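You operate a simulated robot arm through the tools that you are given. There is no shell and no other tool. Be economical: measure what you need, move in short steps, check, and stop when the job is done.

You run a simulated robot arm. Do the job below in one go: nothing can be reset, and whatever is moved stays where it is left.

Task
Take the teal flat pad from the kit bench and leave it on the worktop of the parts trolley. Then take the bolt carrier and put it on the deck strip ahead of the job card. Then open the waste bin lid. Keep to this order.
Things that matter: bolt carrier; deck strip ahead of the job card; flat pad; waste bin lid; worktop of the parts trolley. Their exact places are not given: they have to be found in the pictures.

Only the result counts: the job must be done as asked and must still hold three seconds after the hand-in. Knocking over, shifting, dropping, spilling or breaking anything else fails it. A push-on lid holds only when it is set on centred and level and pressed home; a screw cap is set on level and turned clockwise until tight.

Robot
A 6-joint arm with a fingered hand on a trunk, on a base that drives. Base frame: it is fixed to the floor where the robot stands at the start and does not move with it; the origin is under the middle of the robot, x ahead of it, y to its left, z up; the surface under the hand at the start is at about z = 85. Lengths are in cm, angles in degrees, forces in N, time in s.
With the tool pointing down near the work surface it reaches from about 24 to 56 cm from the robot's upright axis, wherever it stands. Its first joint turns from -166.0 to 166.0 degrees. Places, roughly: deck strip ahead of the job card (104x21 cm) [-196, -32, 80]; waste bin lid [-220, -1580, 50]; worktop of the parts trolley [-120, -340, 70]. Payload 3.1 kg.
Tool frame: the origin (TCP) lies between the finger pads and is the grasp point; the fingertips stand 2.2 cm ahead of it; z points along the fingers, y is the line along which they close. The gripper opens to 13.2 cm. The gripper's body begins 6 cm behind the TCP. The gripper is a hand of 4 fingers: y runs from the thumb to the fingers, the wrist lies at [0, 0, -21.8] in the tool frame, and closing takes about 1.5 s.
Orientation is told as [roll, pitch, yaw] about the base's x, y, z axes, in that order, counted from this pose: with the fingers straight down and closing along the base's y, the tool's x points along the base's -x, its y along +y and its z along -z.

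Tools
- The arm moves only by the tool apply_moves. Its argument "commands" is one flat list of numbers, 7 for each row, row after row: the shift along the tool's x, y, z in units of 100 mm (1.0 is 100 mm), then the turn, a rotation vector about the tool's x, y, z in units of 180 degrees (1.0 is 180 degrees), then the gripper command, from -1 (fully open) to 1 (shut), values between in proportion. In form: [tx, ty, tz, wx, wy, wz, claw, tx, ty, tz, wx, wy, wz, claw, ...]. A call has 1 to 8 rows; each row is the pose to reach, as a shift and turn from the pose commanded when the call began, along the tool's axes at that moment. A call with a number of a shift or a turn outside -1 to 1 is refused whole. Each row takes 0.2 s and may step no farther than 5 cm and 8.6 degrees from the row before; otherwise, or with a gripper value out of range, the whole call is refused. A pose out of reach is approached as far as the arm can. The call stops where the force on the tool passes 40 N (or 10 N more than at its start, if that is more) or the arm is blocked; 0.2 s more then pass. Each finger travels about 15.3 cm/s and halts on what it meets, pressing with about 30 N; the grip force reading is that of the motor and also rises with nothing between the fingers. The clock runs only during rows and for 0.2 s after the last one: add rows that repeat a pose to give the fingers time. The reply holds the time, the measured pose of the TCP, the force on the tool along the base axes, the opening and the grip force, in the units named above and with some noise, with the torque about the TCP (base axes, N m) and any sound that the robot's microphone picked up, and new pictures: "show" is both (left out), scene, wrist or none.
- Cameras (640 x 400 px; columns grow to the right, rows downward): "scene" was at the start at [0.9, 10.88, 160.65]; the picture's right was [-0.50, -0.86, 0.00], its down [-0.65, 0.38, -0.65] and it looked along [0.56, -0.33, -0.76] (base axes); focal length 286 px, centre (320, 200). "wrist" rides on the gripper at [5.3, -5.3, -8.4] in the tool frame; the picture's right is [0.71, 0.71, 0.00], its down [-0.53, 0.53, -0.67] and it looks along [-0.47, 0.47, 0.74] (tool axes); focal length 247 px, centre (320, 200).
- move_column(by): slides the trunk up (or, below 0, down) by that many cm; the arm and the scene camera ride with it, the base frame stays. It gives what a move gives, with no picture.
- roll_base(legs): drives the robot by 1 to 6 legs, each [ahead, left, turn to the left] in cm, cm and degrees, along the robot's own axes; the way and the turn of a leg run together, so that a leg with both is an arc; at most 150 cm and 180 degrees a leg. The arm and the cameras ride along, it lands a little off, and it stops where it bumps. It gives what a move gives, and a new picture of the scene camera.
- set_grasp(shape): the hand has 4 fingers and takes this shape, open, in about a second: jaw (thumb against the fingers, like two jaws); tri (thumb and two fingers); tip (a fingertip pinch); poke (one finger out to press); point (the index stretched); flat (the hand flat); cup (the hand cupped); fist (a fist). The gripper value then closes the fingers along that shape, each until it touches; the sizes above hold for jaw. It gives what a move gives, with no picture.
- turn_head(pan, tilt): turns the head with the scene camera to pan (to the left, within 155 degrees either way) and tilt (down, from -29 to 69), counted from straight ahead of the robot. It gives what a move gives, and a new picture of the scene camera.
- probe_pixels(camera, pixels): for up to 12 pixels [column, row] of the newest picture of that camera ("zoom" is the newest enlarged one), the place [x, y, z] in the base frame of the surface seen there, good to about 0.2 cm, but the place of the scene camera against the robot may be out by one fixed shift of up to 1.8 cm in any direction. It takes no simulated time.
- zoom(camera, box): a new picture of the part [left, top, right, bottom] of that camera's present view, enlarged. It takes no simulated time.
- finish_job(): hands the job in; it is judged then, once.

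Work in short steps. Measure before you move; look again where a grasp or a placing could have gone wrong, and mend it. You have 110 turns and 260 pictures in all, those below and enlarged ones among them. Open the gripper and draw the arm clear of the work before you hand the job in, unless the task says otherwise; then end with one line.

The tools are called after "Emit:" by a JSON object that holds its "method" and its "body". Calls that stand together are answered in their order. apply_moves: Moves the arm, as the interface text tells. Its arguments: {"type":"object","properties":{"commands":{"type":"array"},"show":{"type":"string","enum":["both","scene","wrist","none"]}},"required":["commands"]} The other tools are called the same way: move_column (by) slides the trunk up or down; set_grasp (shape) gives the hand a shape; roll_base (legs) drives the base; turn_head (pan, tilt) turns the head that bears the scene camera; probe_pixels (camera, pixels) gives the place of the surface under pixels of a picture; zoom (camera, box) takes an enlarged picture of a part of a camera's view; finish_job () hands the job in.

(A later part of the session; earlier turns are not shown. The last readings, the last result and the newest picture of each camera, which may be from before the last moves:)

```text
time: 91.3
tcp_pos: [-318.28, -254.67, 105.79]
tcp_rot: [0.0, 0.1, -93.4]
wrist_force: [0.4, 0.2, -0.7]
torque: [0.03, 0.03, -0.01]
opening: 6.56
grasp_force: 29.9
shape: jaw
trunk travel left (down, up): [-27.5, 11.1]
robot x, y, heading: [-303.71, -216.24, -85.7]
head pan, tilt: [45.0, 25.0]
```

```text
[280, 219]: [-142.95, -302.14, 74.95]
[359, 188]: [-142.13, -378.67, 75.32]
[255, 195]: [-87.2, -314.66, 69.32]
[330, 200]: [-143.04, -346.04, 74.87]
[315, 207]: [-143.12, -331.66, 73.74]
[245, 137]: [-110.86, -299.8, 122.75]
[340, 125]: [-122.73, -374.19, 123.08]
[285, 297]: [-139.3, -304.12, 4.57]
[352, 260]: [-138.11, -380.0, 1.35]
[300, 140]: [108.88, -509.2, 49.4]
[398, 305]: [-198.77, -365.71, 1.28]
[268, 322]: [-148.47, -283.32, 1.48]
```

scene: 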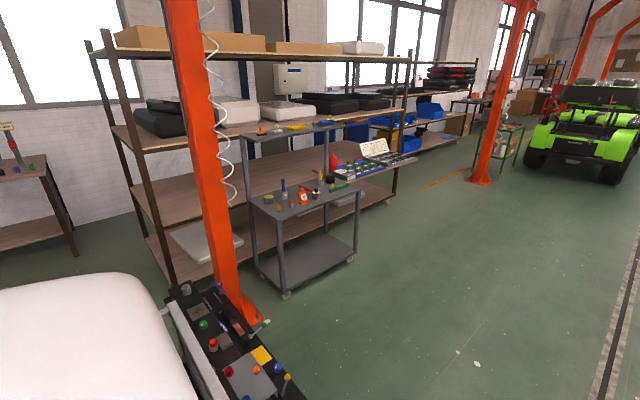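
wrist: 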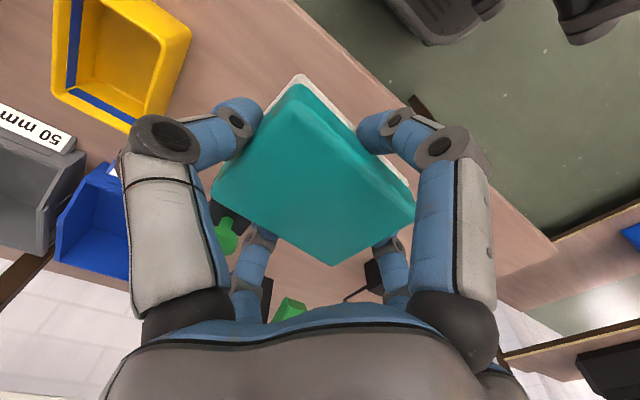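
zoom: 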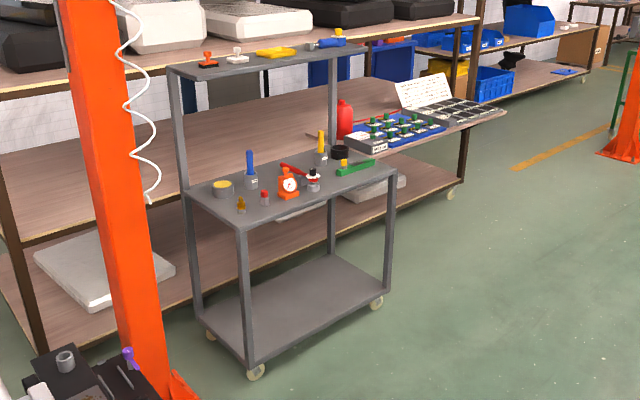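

The worktop is at z≈75, spanning x -143 to -98 and y -302 to -379. I'll drive beside it and face +x.

Emit:
{"method": "roll_base", "body": {"legs": [[120, 0, -4], [0, 0, 90], [60, 0, 0]]}}

Emit:
{"method": "turn_head", "body": {"pan": 0, "tilt": 45}}

Emit:
{"method": "zoom", "body": {"camera": "scene", "box": [160, 50, 480, 250]}}

```text
time: 104.2
tcp_pos: [-199.19, -348.41, 105.81]
tcp_rot: [0.0, 0.0, -4.3]
wrist_force: [0.2, -0.5, -0.9]
torque: [-0.02, 0.0, 0.03]
opening: 6.55
grasp_force: 30.0
shape: jaw
trunk travel left (down, up): [-27.5, 11.1]
robot x, y, heading: [-236.89, -333.33, 3.4]
head pan, tilt: [45.0, 25.0]
```

scene: 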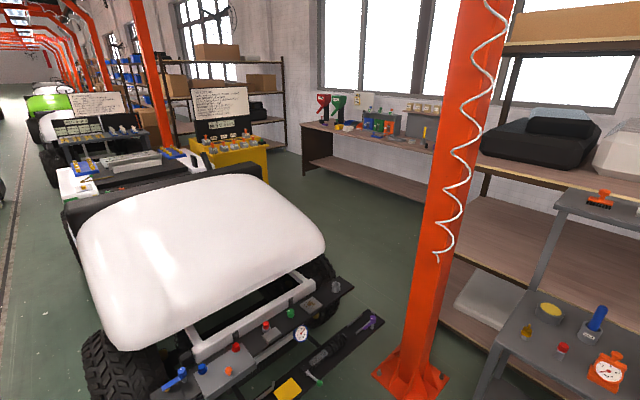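

```text
time: 105.3
tcp_pos: [-199.27, -348.39, 105.68]
tcp_rot: [-0.1, 0.0, -4.4]
wrist_force: [0.2, -0.7, -0.8]
torque: [0.0, -0.03, 0.0]
opening: 6.55
grasp_force: 29.5
shape: jaw
trunk travel left (down, up): [-27.5, 11.1]
robot x, y, heading: [-237.32, -333.16, 3.1]
head pan, tilt: [0.0, 45.0]
```

scene: 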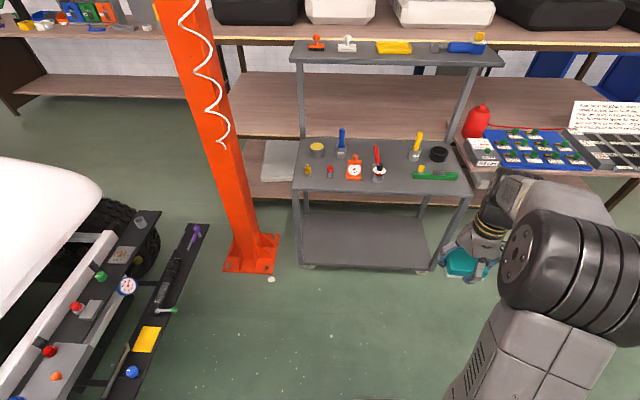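

```text
2.00 times, centred on (320, 150) of scene
```

zoom: 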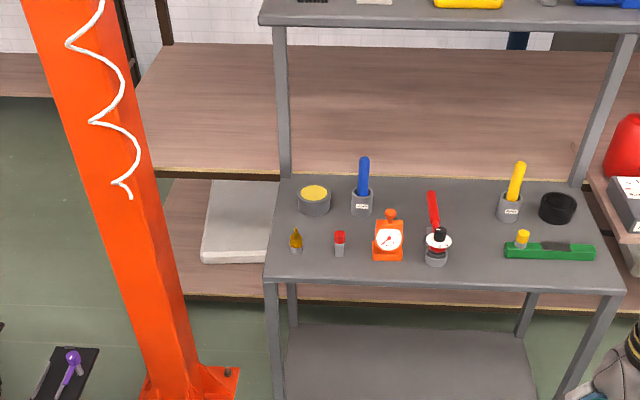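

There's a free spot between the white-faced gauge and the green bracket. I'll probe it for exact dimensions.

Emit:
{"method": "probe_pixels", "body": {"camera": "zoom", "pixels": [[436, 262], [452, 240], [504, 255], [508, 218], [478, 250], [478, 284], [478, 200], [400, 260], [340, 255], [539, 215], [595, 258], [430, 195]]}}

```text
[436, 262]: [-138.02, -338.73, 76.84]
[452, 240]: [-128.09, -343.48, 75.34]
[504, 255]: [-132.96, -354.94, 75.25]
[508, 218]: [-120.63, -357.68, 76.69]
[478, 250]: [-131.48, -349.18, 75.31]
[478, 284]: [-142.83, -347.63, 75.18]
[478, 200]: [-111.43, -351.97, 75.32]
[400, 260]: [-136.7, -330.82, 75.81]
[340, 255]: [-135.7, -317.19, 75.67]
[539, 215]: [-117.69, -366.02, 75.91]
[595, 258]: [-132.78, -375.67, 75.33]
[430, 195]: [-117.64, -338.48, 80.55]
```

The gap is y -343 to -355, centre ≈(-132,-349). I'll turn the tool by about -86° first so the pad's long side runs along x, then drive closer.

Emit:
{"method": "apply_moves", "body": {"commands": [0, 0, 0, 0, 0, 0.0475, 1, 0, 0, 0, 0, 0, 0.095, 1, 0, 0, 0, 0, 0, 0.1425, 1, 0, 0, 0, 0, 0, 0.19, 1, 0, 0, 0, 0, 0, 0.2375, 1, 0, 0, 0, 0, 0, 0.285, 1, 0, 0, 0, 0, 0, 0.3325, 1, 0, 0, 0, 0, 0, 0.38, 1], "show": "none"}}

Emit:
{"method": "apply_moves", "body": {"commands": [0, 0, 0, 0, 0, 0.0475, 1, 0, 0, 0, 0, 0, 0.095, 1], "show": "none"}}

Emit:
{"method": "roll_base", "body": {"legs": [[48, -2, -3]]}}

Emit:
{"method": "apply_moves", "body": {"commands": [0, 0, 0, 0, 0, 0, 1], "show": "wrist"}}

```text
time: 107.1
tcp_pos: [-199.3, -348.3, 105.72]
tcp_rot: [0.0, 0.1, -72.8]
wrist_force: [-0.6, 0.1, 0.2]
torque: [0.02, -0.03, 0.0]
opening: 6.53
grasp_force: 29.7
shape: jaw
trunk travel left (down, up): [-27.5, 11.1]
robot x, y, heading: [-237.29, -333.43, 3.1]
head pan, tilt: [0.0, 45.0]
```

```text
time: 107.7
tcp_pos: [-199.26, -348.3, 105.8]
tcp_rot: [0.0, -0.1, -90.0]
wrist_force: [0.4, 0.5, -1.2]
torque: [0.01, 0.0, 0.04]
opening: 6.53
grasp_force: 30.5
shape: jaw
trunk travel left (down, up): [-27.5, 11.1]
robot x, y, heading: [-237.15, -332.92, 3.2]
head pan, tilt: [0.0, 45.0]
```

```text
time: 110.5
tcp_pos: [-152.78, -351.67, 105.73]
tcp_rot: [0.0, 0.0, -93.5]
wrist_force: [-0.4, -0.7, -0.7]
torque: [0.01, 0.05, 0.03]
opening: 6.5
grasp_force: 30.1
shape: jaw
trunk travel left (down, up): [-27.5, 11.1]
robot x, y, heading: [-189.82, -333.92, -0.4]
head pan, tilt: [0.0, 45.0]
```

scene: 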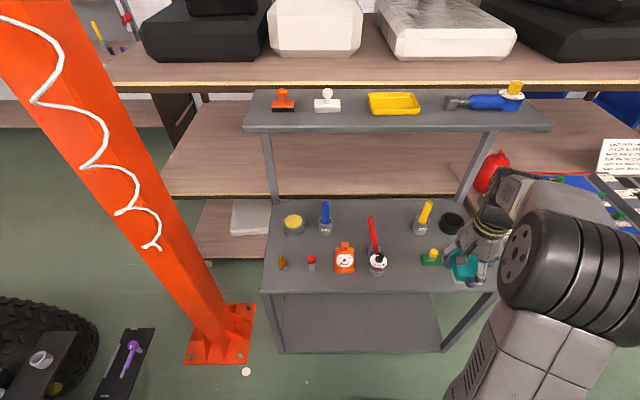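

```text
time: 110.9
tcp_pos: [-153.0, -351.5, 105.75]
tcp_rot: [0.0, 0.0, -93.6]
wrist_force: [0.0, 0.5, -1.3]
torque: [0.02, 0.01, -0.01]
opening: 6.5
grasp_force: 29.4
shape: jaw
trunk travel left (down, up): [-27.5, 11.1]
robot x, y, heading: [-189.93, -334.28, -0.4]
head pan, tilt: [0.0, 45.0]
```

wrist: 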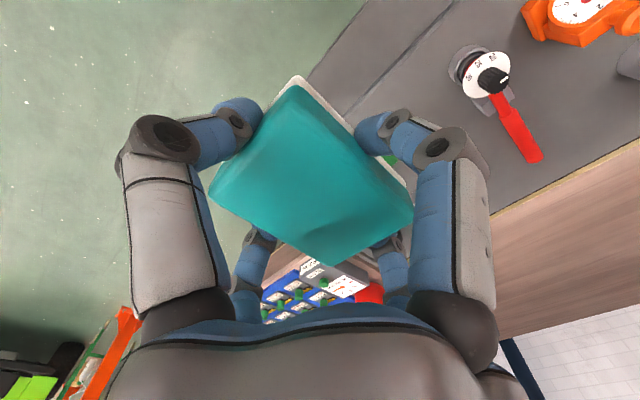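

I'll check the camera offset on the same gauge in both views and re-measure the gap's edges.

Emit:
{"method": "probe_pixels", "body": {"camera": "wrist", "pixels": [[490, 80], [455, 65], [388, 163], [470, 55], [540, 160]]}}

Emit:
{"method": "probe_pixels", "body": {"camera": "scene", "pixels": [[377, 259], [385, 262], [423, 258], [420, 230], [404, 265], [404, 289], [440, 218], [433, 250]]}}

Emit:
{"method": "zoom", "body": {"camera": "scene", "box": [320, 180, 520, 305]}}

```text
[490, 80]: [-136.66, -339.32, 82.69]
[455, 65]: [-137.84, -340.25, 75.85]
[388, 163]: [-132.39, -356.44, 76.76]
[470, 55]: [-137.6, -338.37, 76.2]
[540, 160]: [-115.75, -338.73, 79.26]
```

```text
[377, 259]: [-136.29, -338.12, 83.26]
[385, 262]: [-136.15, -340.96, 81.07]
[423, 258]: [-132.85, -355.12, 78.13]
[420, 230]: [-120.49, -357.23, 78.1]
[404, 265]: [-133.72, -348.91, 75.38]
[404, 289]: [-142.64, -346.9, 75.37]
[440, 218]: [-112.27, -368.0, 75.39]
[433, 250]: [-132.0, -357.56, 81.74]
```

```text
3.20 times, centred on (420, 242) of scene
```

zoom: 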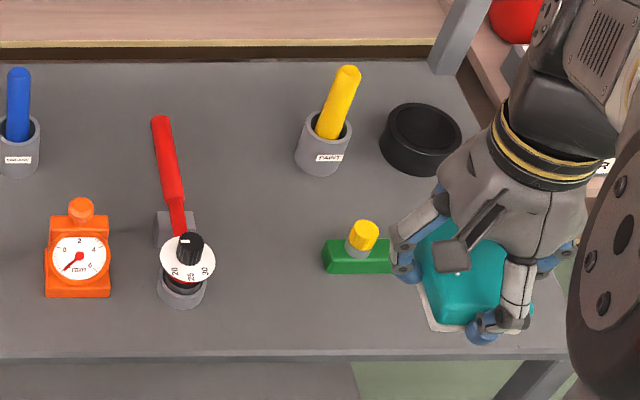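

The target is TCP ≈(-133.5,-349). That's out at the limit of reach from here, so I'll shift the base 8 cm ahead and 14 cm right.

Emit:
{"method": "roll_base", "body": {"legs": [[8, -14, 0]]}}

```text
time: 112.3
tcp_pos: [-144.75, -365.62, 105.7]
tcp_rot: [0.0, 0.0, -93.5]
wrist_force: [0.0, 0.4, -0.7]
torque: [0.06, 0.0, 0.0]
opening: 6.52
grasp_force: 30.4
shape: jaw
trunk travel left (down, up): [-27.5, 11.1]
robot x, y, heading: [-182.26, -347.9, -0.6]
head pan, tilt: [0.0, 45.0]
```

scene: 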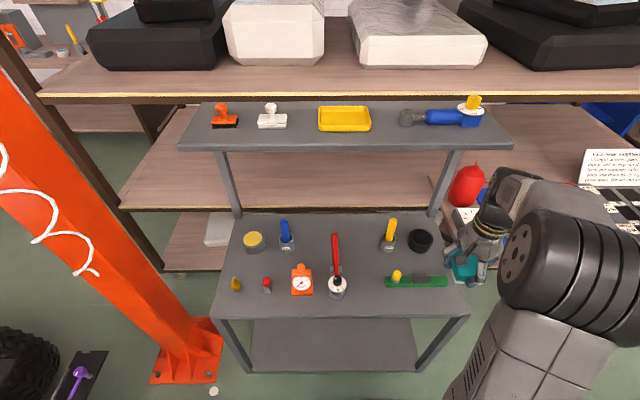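

Next I'll move the arm over the gap at height, in two calls, squaring the yaw to -90.

Emit:
{"method": "apply_moves", "body": {"commands": [0.35, 0.1, 0, 0, 0, -0.0195, 1, 0.7, 0.2, 0, 0, 0, -0.0195, 1, 1, 0.3, 0, 0, 0, -0.0195, 1], "show": "none"}}

Emit:
{"method": "apply_moves", "body": {"commands": [0.35, 0.3, 0, 0, 0, 0, 1, 0.72, 0.68, 0, 0, 0, 0, 1], "show": "none"}}

Emit:
{"method": "apply_moves", "body": {"commands": [0, 0, 0.5, 0, 0, 0, 1, 0, 0, 1, 0, 0, 0, 1], "show": "both"}}

```text
time: 113.2
tcp_pos: [-141.18, -355.59, 105.93]
tcp_rot: [0.0, 0.0, -89.9]
wrist_force: [0.4, 0.2, -0.9]
torque: [-0.01, 0.0, -0.01]
opening: 6.51
grasp_force: 29.7
shape: jaw
trunk travel left (down, up): [-27.5, 11.1]
robot x, y, heading: [-182.0, -347.64, -0.5]
head pan, tilt: [0.0, 45.0]
```

```text
refused: row 2 steps farther than a row can; nothing moved
```

```text
time: 113.8
tcp_pos: [-141.55, -355.45, 96.03]
tcp_rot: [-0.1, -0.1, -90.0]
wrist_force: [-0.6, 0.2, -2.7]
torque: [-0.01, -0.01, -0.03]
opening: 6.51
grasp_force: 30.0
shape: jaw
trunk travel left (down, up): [-27.5, 11.1]
robot x, y, heading: [-181.71, -347.71, -0.4]
head pan, tilt: [0.0, 45.0]
```

scene: 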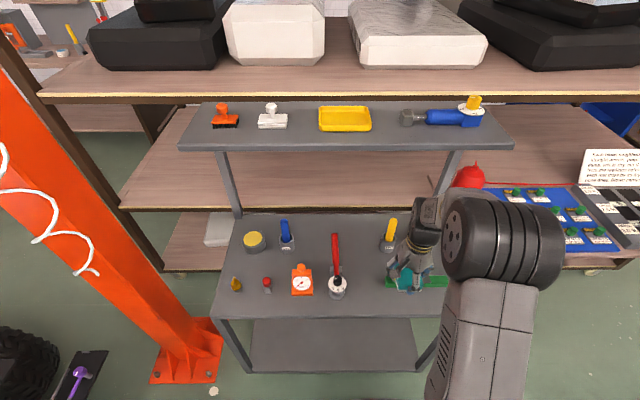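
wrist: 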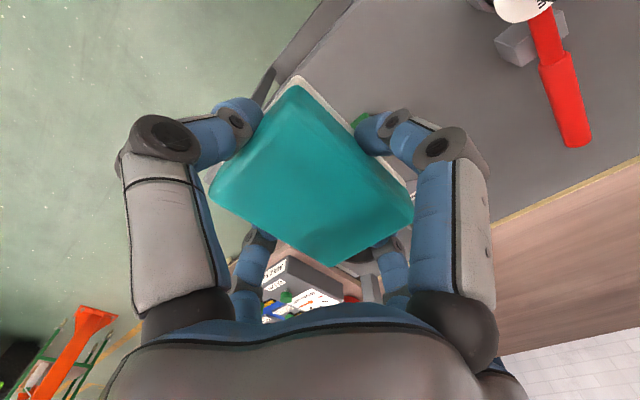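

One middle call was refused for step size, but the hand is safe at z 96. I'll move sideways to (-133.5,-349).

Emit:
{"method": "apply_moves", "body": {"commands": [0.32, 0.2, 0, 0, 0, 0, 1, 0.65, 0.5, 0, 0, 0, 0, 1, 0.65, 0.8, 0, 0, 0, 0, 1], "show": "both"}}

Emit:
{"method": "zoom", "body": {"camera": "scene", "box": [280, 180, 480, 340]}}

```text
time: 114.5
tcp_pos: [-133.51, -349.32, 96.22]
tcp_rot: [-0.2, -0.1, -90.1]
wrist_force: [-0.4, -0.4, -0.9]
torque: [0.0, 0.01, 0.0]
opening: 6.54
grasp_force: 30.0
shape: jaw
trunk travel left (down, up): [-27.5, 11.1]
robot x, y, heading: [-181.61, -348.06, -0.4]
head pan, tilt: [0.0, 45.0]
```

scene: 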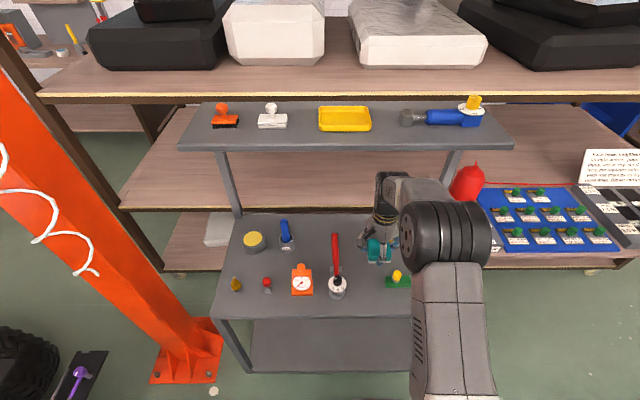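
wrist: 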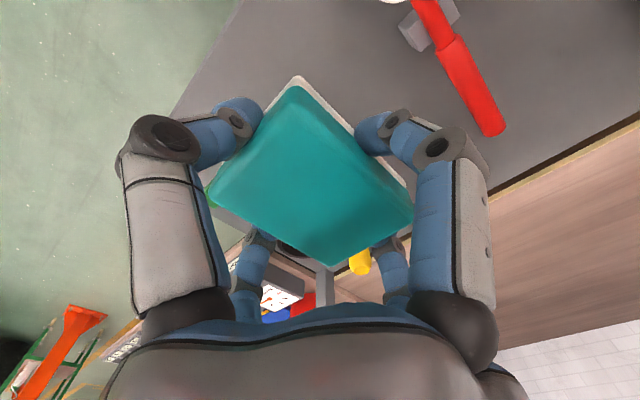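

```text
2.50 times, centred on (380, 260) of scene
```

zoom: 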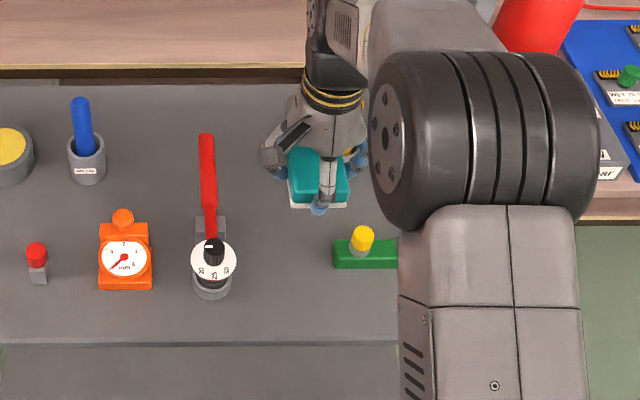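

The floor reads z 1.3 in the scene camera, so its z bias is about +1.3. I'll get the worktop height from the wrist camera.

Emit:
{"method": "probe_pixels", "body": {"camera": "wrist", "pixels": [[330, 40], [560, 60], [360, 60], [400, 25], [362, 262], [180, 115]]}}

Emit:
{"method": "probe_pixels", "body": {"camera": "scene", "pixels": [[390, 180], [385, 205], [395, 245], [345, 285], [386, 280], [372, 262]]}}

```text
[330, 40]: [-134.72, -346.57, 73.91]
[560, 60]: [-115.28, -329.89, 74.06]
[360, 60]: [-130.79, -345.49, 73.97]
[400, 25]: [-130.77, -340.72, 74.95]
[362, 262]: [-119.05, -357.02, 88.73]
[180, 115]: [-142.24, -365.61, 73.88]
```

```text
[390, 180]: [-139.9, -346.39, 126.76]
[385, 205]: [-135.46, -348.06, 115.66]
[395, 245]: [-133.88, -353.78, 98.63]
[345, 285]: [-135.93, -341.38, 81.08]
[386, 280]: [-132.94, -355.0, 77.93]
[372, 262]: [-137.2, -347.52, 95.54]
```

The worktop is at z 73.95, so the pad should touch at TCP z≈76.75. I'll descend in steps.

Emit:
{"method": "apply_moves", "body": {"commands": [0, 0, 0.45, 0, 0, 0, 1, 0, 0, 0.9, 0, 0, 0, 1, 0, 0, 1, 0, 0, 0, 1], "show": "none"}}

Emit:
{"method": "apply_moves", "body": {"commands": [0, 0, 0.4, 0, 0, 0, 1, 0, 0, 0.7, 0, 0, 0, 1], "show": "both"}}

Emit:
{"method": "zoom", "body": {"camera": "scene", "box": [280, 180, 480, 340]}}

```text
time: 115.3
tcp_pos: [-133.38, -349.19, 85.82]
tcp_rot: [0.0, 0.0, -90.0]
wrist_force: [0.2, 0.1, -2.1]
torque: [0.0, 0.02, -0.01]
opening: 6.5
grasp_force: 29.9
shape: jaw
trunk travel left (down, up): [-27.5, 11.1]
robot x, y, heading: [-181.45, -347.79, -0.6]
head pan, tilt: [0.0, 45.0]
```

```text
time: 116.0
tcp_pos: [-133.61, -349.17, 78.82]
tcp_rot: [0.0, 0.1, -90.0]
wrist_force: [0.3, -0.1, -0.7]
torque: [0.02, -0.02, 0.01]
opening: 6.52
grasp_force: 30.1
shape: jaw
trunk travel left (down, up): [-27.5, 11.1]
robot x, y, heading: [-181.8, -347.85, -0.5]
head pan, tilt: [0.0, 45.0]
```

scene: 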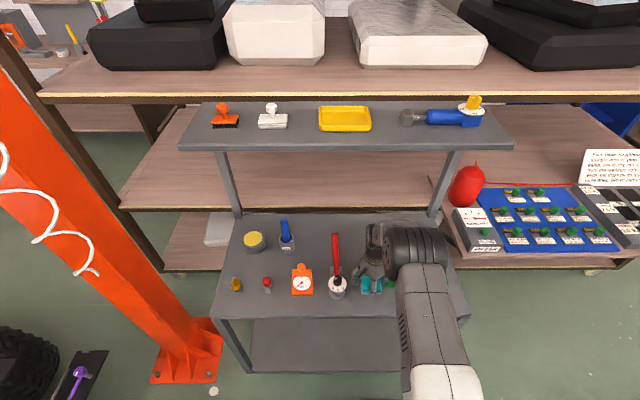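
wrist: 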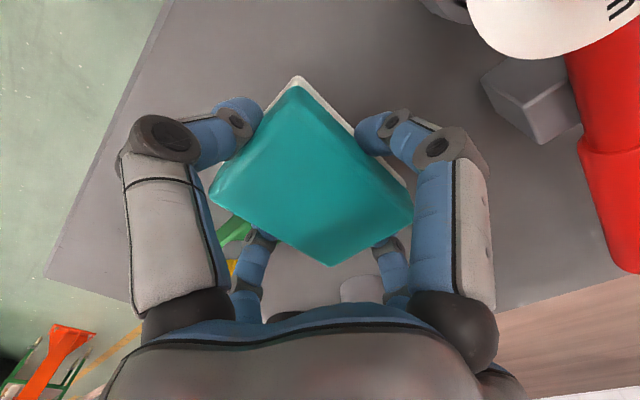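

```text
2.50 times, centred on (380, 260) of scene
```

zoom: 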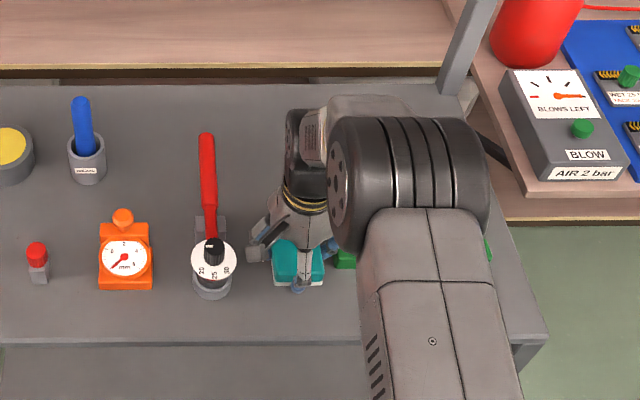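

The wrist joint housing hovers near the yellow tool, so I'll check how high it is before the last 2 cm.

Emit:
{"method": "probe_pixels", "body": {"camera": "scene", "pixels": [[415, 230], [440, 250], [395, 262], [375, 235], [400, 300], [430, 225]]}}

Emit:
{"method": "probe_pixels", "body": {"camera": "wrist", "pixels": [[235, 230], [232, 268], [360, 290], [515, 110]]}}

```text
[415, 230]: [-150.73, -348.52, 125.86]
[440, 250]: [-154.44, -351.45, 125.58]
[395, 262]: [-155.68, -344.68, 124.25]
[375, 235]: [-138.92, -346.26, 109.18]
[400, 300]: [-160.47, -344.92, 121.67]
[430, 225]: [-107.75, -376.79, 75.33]
```

```text
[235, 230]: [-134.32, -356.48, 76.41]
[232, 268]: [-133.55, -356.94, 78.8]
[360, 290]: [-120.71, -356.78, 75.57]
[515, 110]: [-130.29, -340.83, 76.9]
```

The elbow is up at z≈125 and the fingers are clear of the bracket (y≤-356). I'll lower to contact and then release with a small opening.

Emit:
{"method": "apply_moves", "body": {"commands": [0, 0, 0.1, 0, 0, 0, 1, 0, 0, 0.2, 0, 0, 0, 1, 0, 0, 0.21, 0, 0, 0, 1], "show": "none"}}

```text
time: 116.8
tcp_pos: [-133.5, -349.15, 76.62]
tcp_rot: [0.1, -0.1, -90.0]
wrist_force: [-0.8, -0.7, -1.9]
torque: [0.03, -0.03, 0.0]
opening: 6.52
grasp_force: 30.0
shape: jaw
trunk travel left (down, up): [-27.5, 11.1]
robot x, y, heading: [-181.99, -347.74, -0.7]
head pan, tilt: [0.0, 45.0]
```

There's no contact force yet, so I'll go down 0.3 cm more.

Emit:
{"method": "apply_moves", "body": {"commands": [0, 0, 0.015, 0, 0, 0, 1, 0, 0, 0.03, 0, 0, 0, 1], "show": "none"}}

```text
time: 117.3
tcp_pos: [-133.36, -349.25, 76.62]
tcp_rot: [0.1, 0.0, -90.0]
wrist_force: [0.1, 2.2, 14.7]
torque: [0.04, 0.16, -0.06]
opening: 6.51
grasp_force: 30.1
shape: jaw
trunk travel left (down, up): [-27.5, 11.1]
robot x, y, heading: [-181.73, -348.0, -0.6]
head pan, tilt: [0.0, 45.0]
```

Contact is made at 15 N. I'll open to about 8.6 cm and rise straight up.

Emit:
{"method": "apply_moves", "body": {"commands": [0, 0, 0, 0, 0, 0, 0, 0, 0, 0, 0, 0, 0, -0.28, 0, 0, 0, 0, 0, 0, -0.28, 0, 0, 0, 0, 0, 0, -0.28, 0, 0, -0.2, 0, 0, 0, -0.28, 0, 0, -0.5, 0, 0, 0, -0.28, 0, 0, -0.9, 0, 0, 0, -0.28], "show": "both"}}

Emit:
{"method": "apply_moves", "body": {"commands": [0, 0, -0.5, 0, 0, 0, -0.28, 0, 0, -1, 0, 0, 0, -0.28], "show": "none"}}

Emit:
{"method": "apply_moves", "body": {"commands": [0, -0.3, -0.3, 0, 0, 0, -0.28, 0, -0.6, -0.6, 0, 0, 0, -0.28, 0, -0.9, -0.9, 0, 0, 0, -0.28], "show": "both"}}

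```text
time: 119.0
tcp_pos: [-133.51, -349.32, 85.33]
tcp_rot: [0.1, 0.0, -90.0]
wrist_force: [-0.6, 0.8, 1.3]
torque: [-0.03, 0.0, -0.01]
opening: 8.41
grasp_force: 0.0
shape: jaw
trunk travel left (down, up): [-27.5, 11.1]
robot x, y, heading: [-182.02, -347.99, -0.5]
head pan, tilt: [0.0, 45.0]
```

scene: 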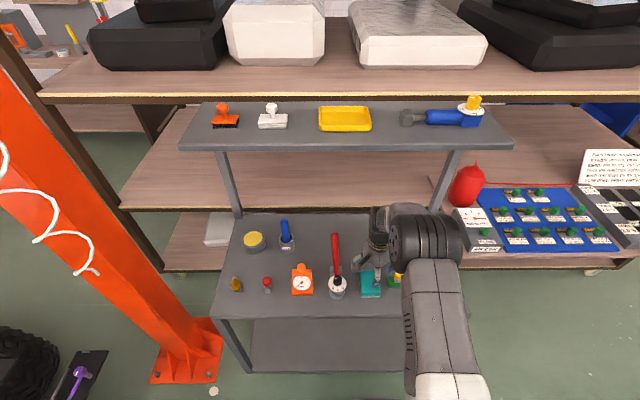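
wrist: 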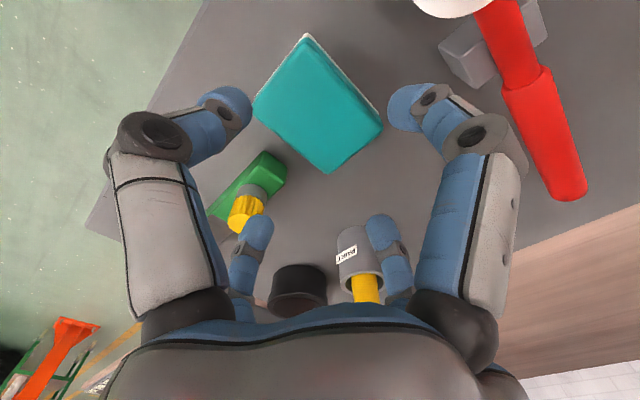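

```text
time: 119.5
tcp_pos: [-133.54, -349.33, 95.21]
tcp_rot: [0.1, 0.0, -90.0]
wrist_force: [-0.4, -0.2, -0.4]
torque: [-0.02, -0.02, 0.02]
opening: 8.43
grasp_force: 0.0
shape: jaw
trunk travel left (down, up): [-27.5, 11.1]
robot x, y, heading: [-181.44, -347.4, -0.5]
head pan, tilt: [0.0, 45.0]
```

```text
time: 120.3
tcp_pos: [-142.67, -349.51, 104.19]
tcp_rot: [0.1, 0.0, -90.0]
wrist_force: [-0.3, -0.3, -0.6]
torque: [0.01, 0.01, 0.01]
opening: 8.42
grasp_force: 0.0
shape: jaw
trunk travel left (down, up): [-27.5, 11.1]
robot x, y, heading: [-181.77, -348.01, -0.3]
head pan, tilt: [0.0, 45.0]
```

scene: 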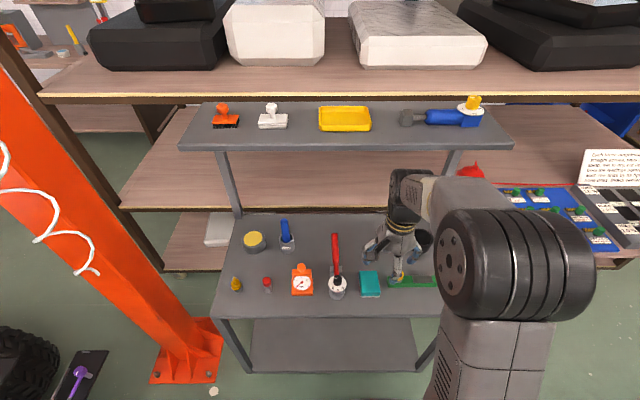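
wrist: 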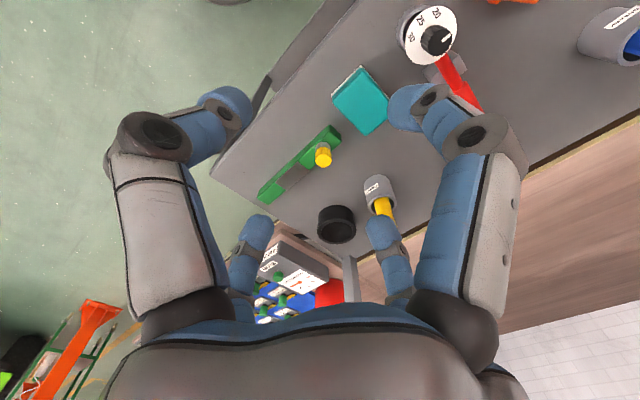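

The pad sits flat on the worktop between the gauge and the bracket, and nothing else has moved. I'll back off, turn the tool back, and return around the car.

Emit:
{"method": "roll_base", "body": {"legs": [[-124, 0, 0]]}}

Emit:
{"method": "apply_moves", "body": {"commands": [0, 0, 0, 0, 0, -0.0475, -0.5, 0, 0, 0, 0, 0, -0.095, -0.5, 0, 0, 0, 0, 0, -0.1425, -0.5, 0, 0, 0, 0, 0, -0.19, -0.5, 0, 0, 0, 0, 0, -0.2375, -0.5, 0, 0, 0, 0, 0, -0.285, -0.5, 0, 0, 0, 0, 0, -0.3325, -0.5, 0, 0, 0, 0, 0, -0.38, -0.5], "show": "none"}}

Emit:
{"method": "apply_moves", "body": {"commands": [0, 0, 0, 0, 0, -0.0475, -0.5, 0, 0, 0, 0, 0, -0.095, -0.5, 0, 0, 0, 0, 0, -0.12, -0.5, 0.4, 0, 0, 0, 0, -0.12, -0.5, 0.8, 0, 0, 0, 0, -0.12, -0.5], "show": "none"}}

Emit:
{"method": "roll_base", "body": {"legs": [[0, 0, 90]]}}

Emit:
{"method": "turn_head", "body": {"pan": 0, "tilt": 25}}

```text
time: 126.9
tcp_pos: [-272.05, -347.35, 104.15]
tcp_rot: [-0.1, -0.1, -92.6]
wrist_force: [0.1, -0.2, 0.1]
torque: [-0.02, -0.02, 0.01]
opening: 8.41
grasp_force: 0.1
shape: jaw
trunk travel left (down, up): [-27.5, 11.1]
robot x, y, heading: [-310.77, -344.14, -3.3]
head pan, tilt: [0.0, 45.0]
```

scene: 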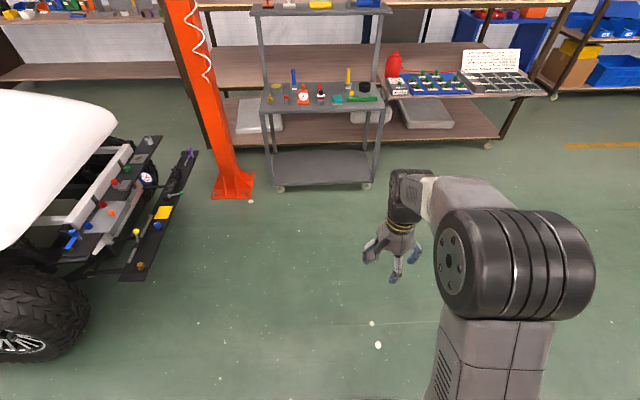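

```text
time: 128.7
tcp_pos: [-272.22, -347.44, 104.17]
tcp_rot: [0.0, 0.0, -23.9]
wrist_force: [0.7, -0.2, -0.5]
torque: [-0.01, -0.02, 0.01]
opening: 9.85
grasp_force: 0.0
shape: jaw
trunk travel left (down, up): [-27.5, 11.1]
robot x, y, heading: [-311.25, -343.92, -3.1]
head pan, tilt: [0.0, 45.0]
```

```text
time: 129.9
tcp_pos: [-279.39, -344.09, 104.26]
tcp_rot: [-0.1, 0.0, -2.5]
wrist_force: [-0.1, 0.1, 0.4]
torque: [0.01, 0.04, -0.03]
opening: 9.86
grasp_force: 0.1
shape: jaw
trunk travel left (down, up): [-27.5, 11.1]
robot x, y, heading: [-310.84, -343.45, -3.0]
head pan, tilt: [0.0, 45.0]
```

```text
time: 134.0
tcp_pos: [-310.27, -312.05, 104.23]
tcp_rot: [0.0, -0.1, 85.8]
wrist_force: [-0.9, 0.6, -0.4]
torque: [0.01, 0.0, 0.01]
opening: 9.88
grasp_force: 0.1
shape: jaw
trunk travel left (down, up): [-27.5, 11.1]
robot x, y, heading: [-311.05, -343.75, 85.4]
head pan, tilt: [0.0, 45.0]
```

scene: 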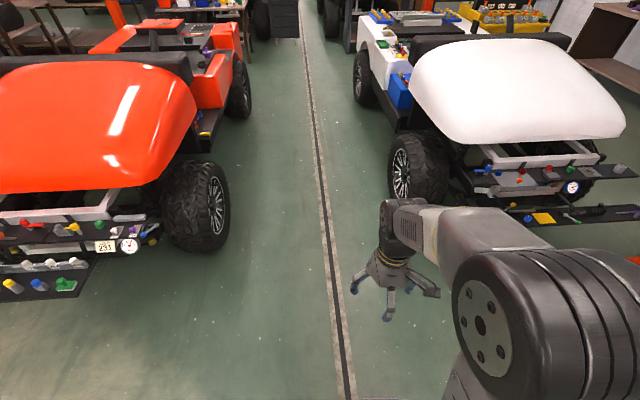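

```text
time: 134.8
tcp_pos: [-310.22, -312.16, 104.14]
tcp_rot: [0.1, 0.1, 85.9]
wrist_force: [-0.4, 0.2, -0.3]
torque: [-0.01, -0.02, 0.01]
opening: 9.87
grasp_force: 0.1
shape: jaw
trunk travel left (down, up): [-27.5, 11.1]
robot x, y, heading: [-311.38, -344.39, 85.3]
head pan, tilt: [0.0, 25.0]
```

scene: 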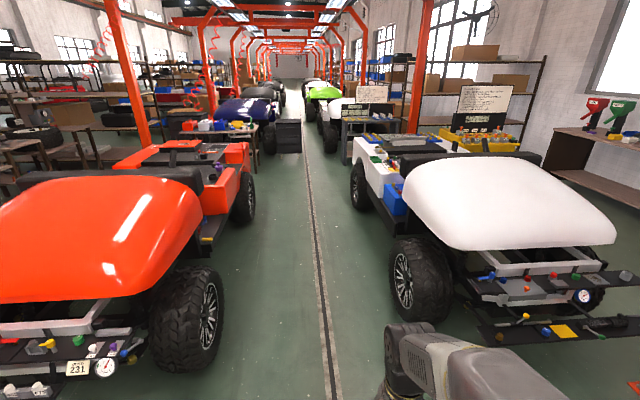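

I'll drive north through the lane with the heading corrected, to y≈85, then turn east.

Emit:
{"method": "roll_base", "body": {"legs": [[145, 12, 5], [145, 0, 0]]}}

Emit:
{"method": "roll_base", "body": {"legs": [[138, 0, 0], [0, 0, -90]]}}

```text
time: 148.8
tcp_pos: [-313.79, -23.31, 104.25]
tcp_rot: [0.0, 0.0, 89.0]
wrist_force: [-0.3, -0.3, -0.8]
torque: [0.02, -0.01, -0.03]
opening: 9.88
grasp_force: 0.0
shape: jaw
trunk travel left (down, up): [-27.5, 11.1]
robot x, y, heading: [-313.42, -55.03, 88.6]
head pan, tilt: [0.0, 25.0]
```

scene: 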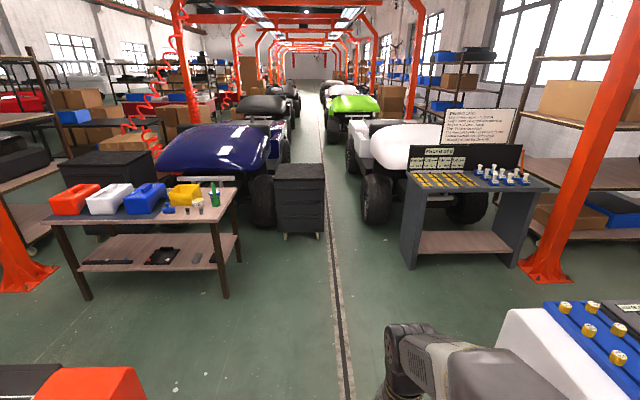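

```text
time: 159.5
tcp_pos: [-278.3, 81.59, 104.21]
tcp_rot: [0.0, 0.0, -2.1]
wrist_force: [0.1, 1.1, 0.4]
torque: [-0.02, -0.01, -0.01]
opening: 9.88
grasp_force: 0.1
shape: jaw
trunk travel left (down, up): [-27.5, 11.1]
robot x, y, heading: [-309.79, 81.4, -2.6]
head pan, tilt: [0.0, 25.0]
```

scene: 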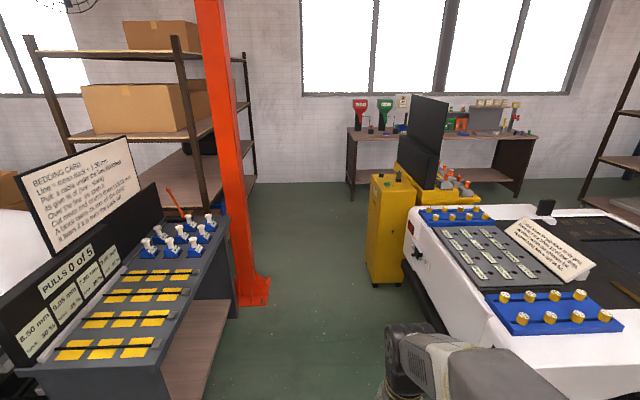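

I'll drive east through the passage to x≈-10, correcting the heading.

Emit:
{"method": "roll_base", "body": {"legs": [[150, 9, 2.6], [148, 0, 0]]}}

Emit:
{"method": "turn_head", "body": {"pan": -50, "tilt": 35}}

```text
refused: leg 1 is longer than a leg can be; nothing moved
```

```text
time: 160.7
tcp_pos: [-278.23, 81.57, 104.15]
tcp_rot: [-0.1, 0.0, -2.1]
wrist_force: [0.1, 0.3, -0.3]
torque: [0.04, 0.02, -0.01]
opening: 9.89
grasp_force: 0.1
shape: jaw
trunk travel left (down, up): [-27.5, 11.1]
robot x, y, heading: [-310.14, 81.61, -2.4]
head pan, tilt: [-50.0, 35.0]
```

scene: 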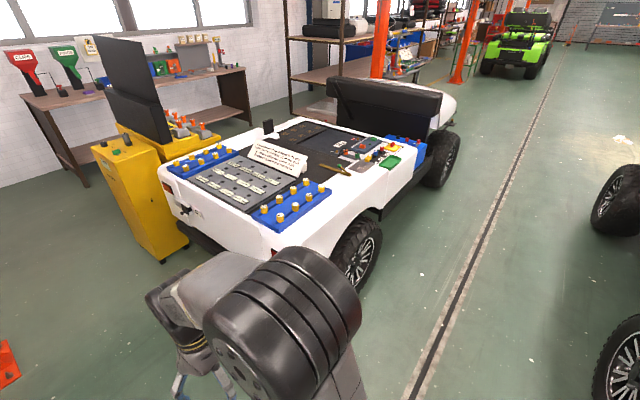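

The leg was just over the limit, so I'll send it slightly shorter.

Emit:
{"method": "roll_base", "body": {"legs": [[148, 9, 2.6], [148, 0, 0]]}}

```text
time: 174.8
tcp_pos: [13.37, 83.99, 104.18]
tcp_rot: [0.0, -0.1, -0.5]
wrist_force: [-0.5, 0.4, -0.2]
torque: [0.01, -0.02, 0.04]
opening: 9.88
grasp_force: 0.0
shape: jaw
trunk travel left (down, up): [-27.5, 11.1]
robot x, y, heading: [-18.57, 82.78, -0.7]
head pan, tilt: [-50.0, 35.0]
```

scene: 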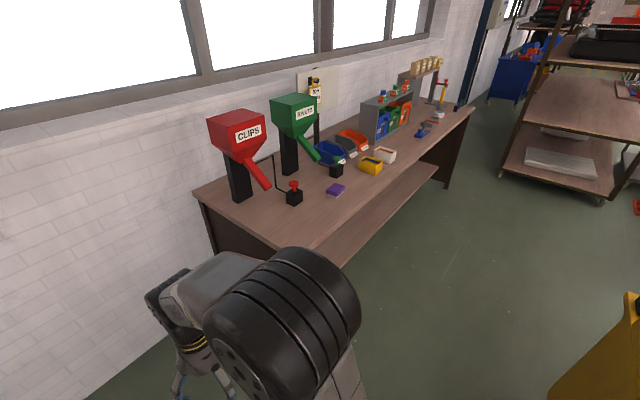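

I'll strafe right along the bench to y≈-95, in front of the carrier.

Emit:
{"method": "roll_base", "body": {"legs": [[2, -147, 0.5], [0, -31, 0]]}}

Emit:
{"method": "turn_head", "body": {"pan": 0, "tilt": 50}}

Emit:
{"method": "zoom", "body": {"camera": "scene", "box": [200, 120, 440, 270]}}

```text
time: 183.9
tcp_pos: [15.3, -97.27, 104.26]
tcp_rot: [0.0, 0.0, 1.1]
wrist_force: [0.5, 0.2, 0.6]
torque: [0.0, 0.03, 0.02]
opening: 9.86
grasp_force: 0.1
shape: jaw
trunk travel left (down, up): [-27.5, 11.1]
robot x, y, heading: [-16.44, -99.2, 0.7]
head pan, tilt: [-50.0, 35.0]
```

scene: 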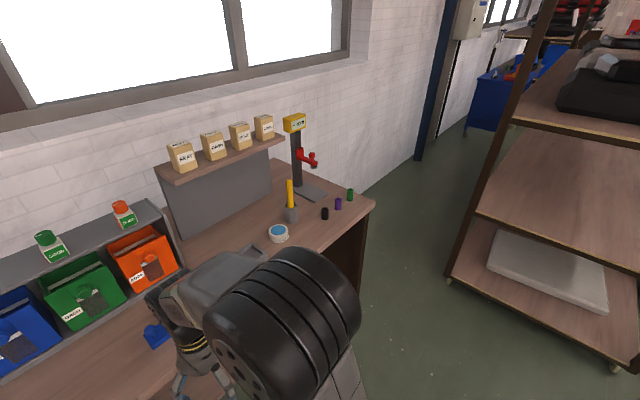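

```text
time: 185.1
tcp_pos: [15.46, -97.08, 104.17]
tcp_rot: [0.0, 0.0, 1.1]
wrist_force: [-1.0, -0.8, 0.7]
torque: [-0.03, -0.02, -0.01]
opening: 9.84
grasp_force: 0.2
shape: jaw
trunk travel left (down, up): [-27.5, 11.1]
robot x, y, heading: [-16.55, -98.95, 0.7]
head pan, tilt: [0.0, 50.0]
```

scene: 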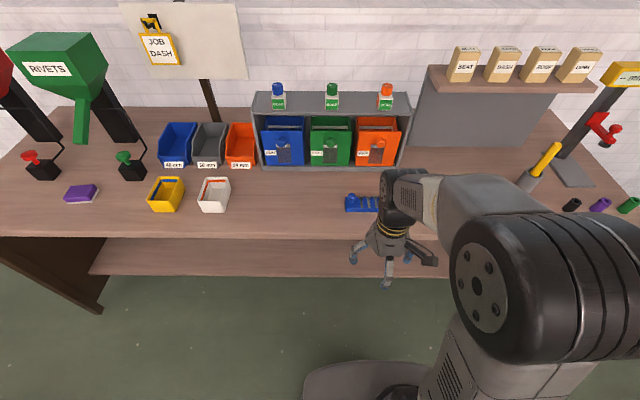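

```text
2.67 times, centred on (320, 195) of scene
```

zoom: 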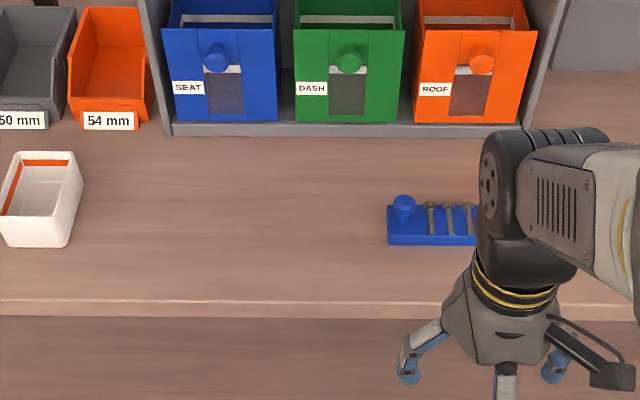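

The carrier is at scene (362,203). I'll roll 14 cm ahead and move the hand near it for a wrist view.

Emit:
{"method": "roll_base", "body": {"legs": [[14, 0, 0]]}}

Emit:
{"method": "apply_moves", "body": {"commands": [-0.4, 0, 0, 0, 0, 0, -0.8, -0.8, 0, 0, 0, 0, 0, -1], "show": "both"}}

```text
time: 186.5
tcp_pos: [29.54, -96.92, 104.33]
tcp_rot: [0.0, 0.1, 1.0]
wrist_force: [0.6, 0.2, -0.5]
torque: [0.0, 0.05, 0.0]
opening: 9.89
grasp_force: 0.0
shape: jaw
trunk travel left (down, up): [-27.5, 11.1]
robot x, y, heading: [-2.14, -98.94, 0.3]
head pan, tilt: [0.0, 50.0]
```

scene: 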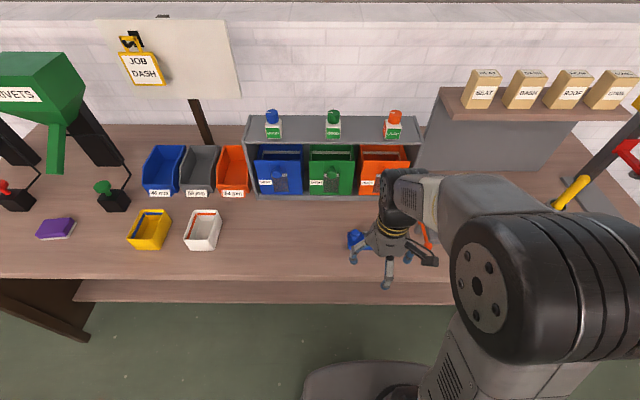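

```text
time: 187.1
tcp_pos: [37.31, -96.91, 104.09]
tcp_rot: [-0.1, 0.0, 1.0]
wrist_force: [0.5, 0.2, -0.7]
torque: [-0.01, 0.01, -0.01]
opening: 13.21
grasp_force: 0.0
shape: jaw
trunk travel left (down, up): [-27.5, 11.1]
robot x, y, heading: [-2.07, -98.89, 0.7]
head pan, tilt: [0.0, 50.0]
```

scene: 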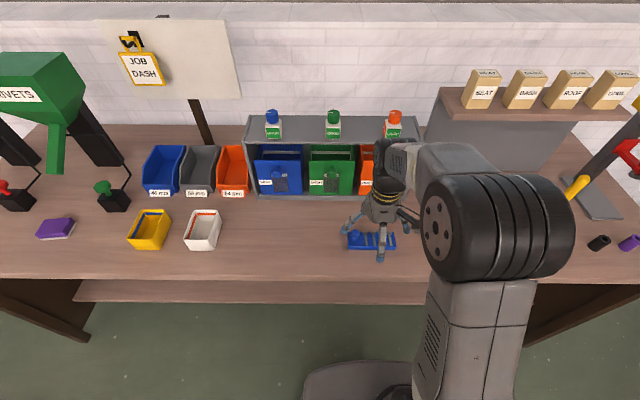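
wrist: 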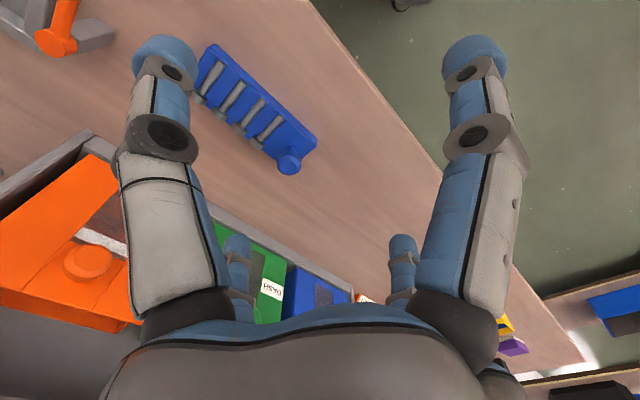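

Emit:
{"method": "zoom", "body": {"camera": "wrist", "box": [180, 20, 340, 190]}}

Emit:
{"method": "probe_pixels", "body": {"camera": "wrist", "pixels": [[213, 46], [315, 140], [290, 160], [280, 172], [198, 98], [262, 148], [235, 95], [262, 120], [320, 130], [245, 122], [218, 108], [300, 130]]}}

```text
2.35 times, centred on (260, 105) of wrist
```

zoom: 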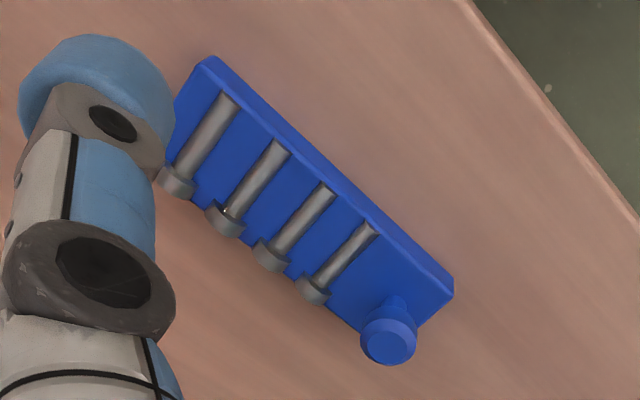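

```text
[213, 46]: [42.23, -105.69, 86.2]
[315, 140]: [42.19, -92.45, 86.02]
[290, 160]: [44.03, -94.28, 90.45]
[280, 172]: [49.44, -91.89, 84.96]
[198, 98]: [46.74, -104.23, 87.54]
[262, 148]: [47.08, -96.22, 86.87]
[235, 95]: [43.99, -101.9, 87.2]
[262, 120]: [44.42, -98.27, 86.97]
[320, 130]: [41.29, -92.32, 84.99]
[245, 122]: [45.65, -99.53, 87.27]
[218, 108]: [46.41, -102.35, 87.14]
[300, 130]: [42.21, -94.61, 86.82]
```

The carrier is 13.6 × 5 cm with bolts lying in slots and a handle knob at about (44,-94), top z≈90.5. I'll lower the hand above the knob with the fingers part-closed and look again.

Emit:
{"method": "apply_moves", "body": {"commands": [-0.33, 0.14, 0.2, 0, 0, 0, -0.7, -0.67, 0.28, 0.4, 0, 0, 0, -0.4, -0.67, 0.28, 0.4, 0, 0, 0, 0], "show": "wrist"}}

Emit:
{"method": "zoom", "body": {"camera": "wrist", "box": [220, 20, 420, 180]}}

```text
time: 187.9
tcp_pos: [43.94, -94.02, 99.96]
tcp_rot: [0.0, 0.0, 1.0]
wrist_force: [-0.4, -0.4, 0.4]
torque: [0.04, 0.01, 0.01]
opening: 6.66
grasp_force: 0.0
shape: jaw
trunk travel left (down, up): [-27.5, 11.1]
robot x, y, heading: [-2.64, -98.95, 0.6]
head pan, tilt: [0.0, 50.0]
```

wrist: 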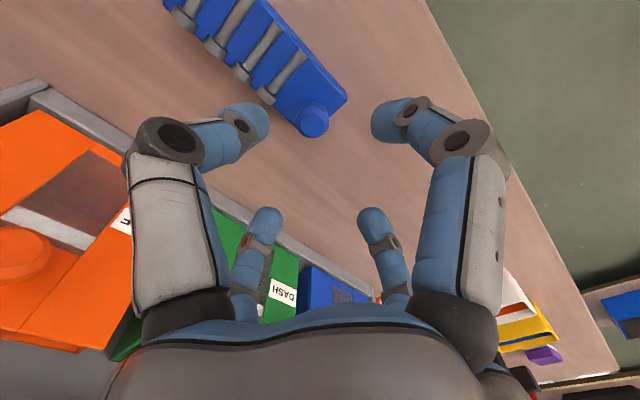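

```text
2.50 times, centred on (320, 100) of wrist
```

zoom: 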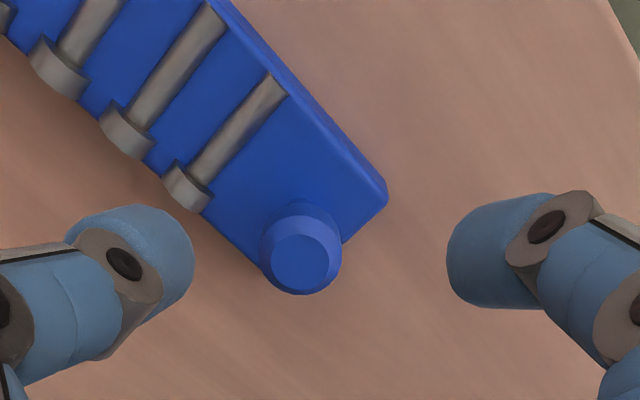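

Emit:
{"method": "probe_pixels", "body": {"camera": "zoom", "pixels": [[300, 262], [335, 250], [266, 270], [300, 232], [305, 210], [300, 288], [360, 190], [270, 100], [185, 185], [215, 160], [375, 210]]}}

```text
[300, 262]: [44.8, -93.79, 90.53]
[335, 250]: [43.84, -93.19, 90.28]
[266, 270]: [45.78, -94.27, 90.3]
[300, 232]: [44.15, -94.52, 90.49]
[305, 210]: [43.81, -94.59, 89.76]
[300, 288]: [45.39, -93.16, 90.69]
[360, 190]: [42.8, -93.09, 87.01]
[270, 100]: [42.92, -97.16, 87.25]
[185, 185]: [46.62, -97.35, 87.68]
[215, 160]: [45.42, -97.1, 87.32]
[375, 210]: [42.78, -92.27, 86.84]
```

The knob's centre is (44.7,-93.8), its top is at 90.5 and the bolt tops are at 87.7. I'll lower to TCP z≈90.3, which keeps the tips above the bolts, and close.

Emit:
{"method": "apply_moves", "body": {"commands": [-0.07, 0.015, 0.4, 0, 0, 0, 0, -0.07, 0.015, 0.7, 0, 0, 0, 0, -0.07, 0.015, 0.97, 0, 0, 0, 0], "show": "wrist"}}

Emit:
{"method": "zoom", "body": {"camera": "wrist", "box": [200, 60, 440, 250]}}

```text
time: 188.7
tcp_pos: [44.71, -93.9, 90.4]
tcp_rot: [-0.1, 0.0, 1.0]
wrist_force: [-0.1, 0.7, -0.5]
torque: [0.01, -0.03, -0.02]
opening: 6.65
grasp_force: 0.3
shape: jaw
trunk travel left (down, up): [-27.5, 11.1]
robot x, y, heading: [-2.27, -98.83, 0.6]
head pan, tilt: [0.0, 50.0]
```

wrist: 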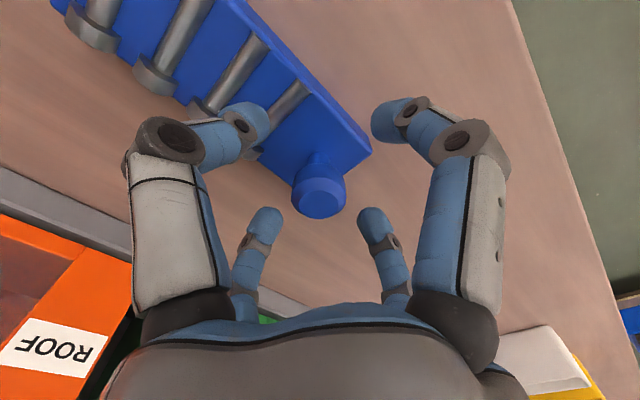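

```text
2.11 times, centred on (320, 155) of wrist
```

zoom: 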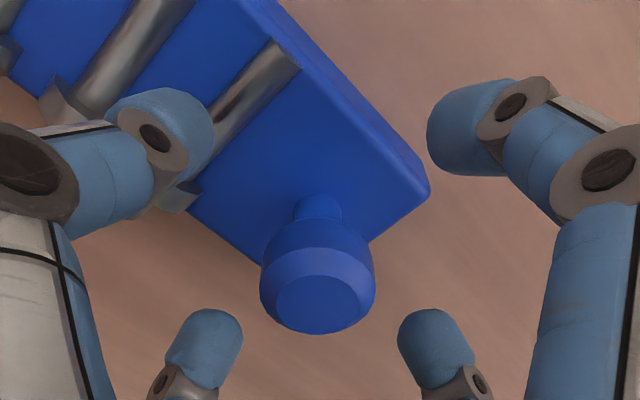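

I'll check the fingertip heights against the knob before closing.

Emit:
{"method": "probe_pixels", "body": {"camera": "zoom", "pixels": [[190, 120], [205, 160], [320, 305], [320, 255], [320, 205], [455, 130], [210, 330], [430, 330], [270, 290], [370, 290]]}}

```text
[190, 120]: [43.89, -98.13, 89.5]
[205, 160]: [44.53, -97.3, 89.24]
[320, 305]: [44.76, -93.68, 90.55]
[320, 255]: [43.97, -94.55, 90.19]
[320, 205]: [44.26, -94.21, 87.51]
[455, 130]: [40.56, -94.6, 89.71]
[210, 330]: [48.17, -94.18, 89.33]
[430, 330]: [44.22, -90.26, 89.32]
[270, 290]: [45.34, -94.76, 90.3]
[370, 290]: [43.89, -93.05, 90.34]
```

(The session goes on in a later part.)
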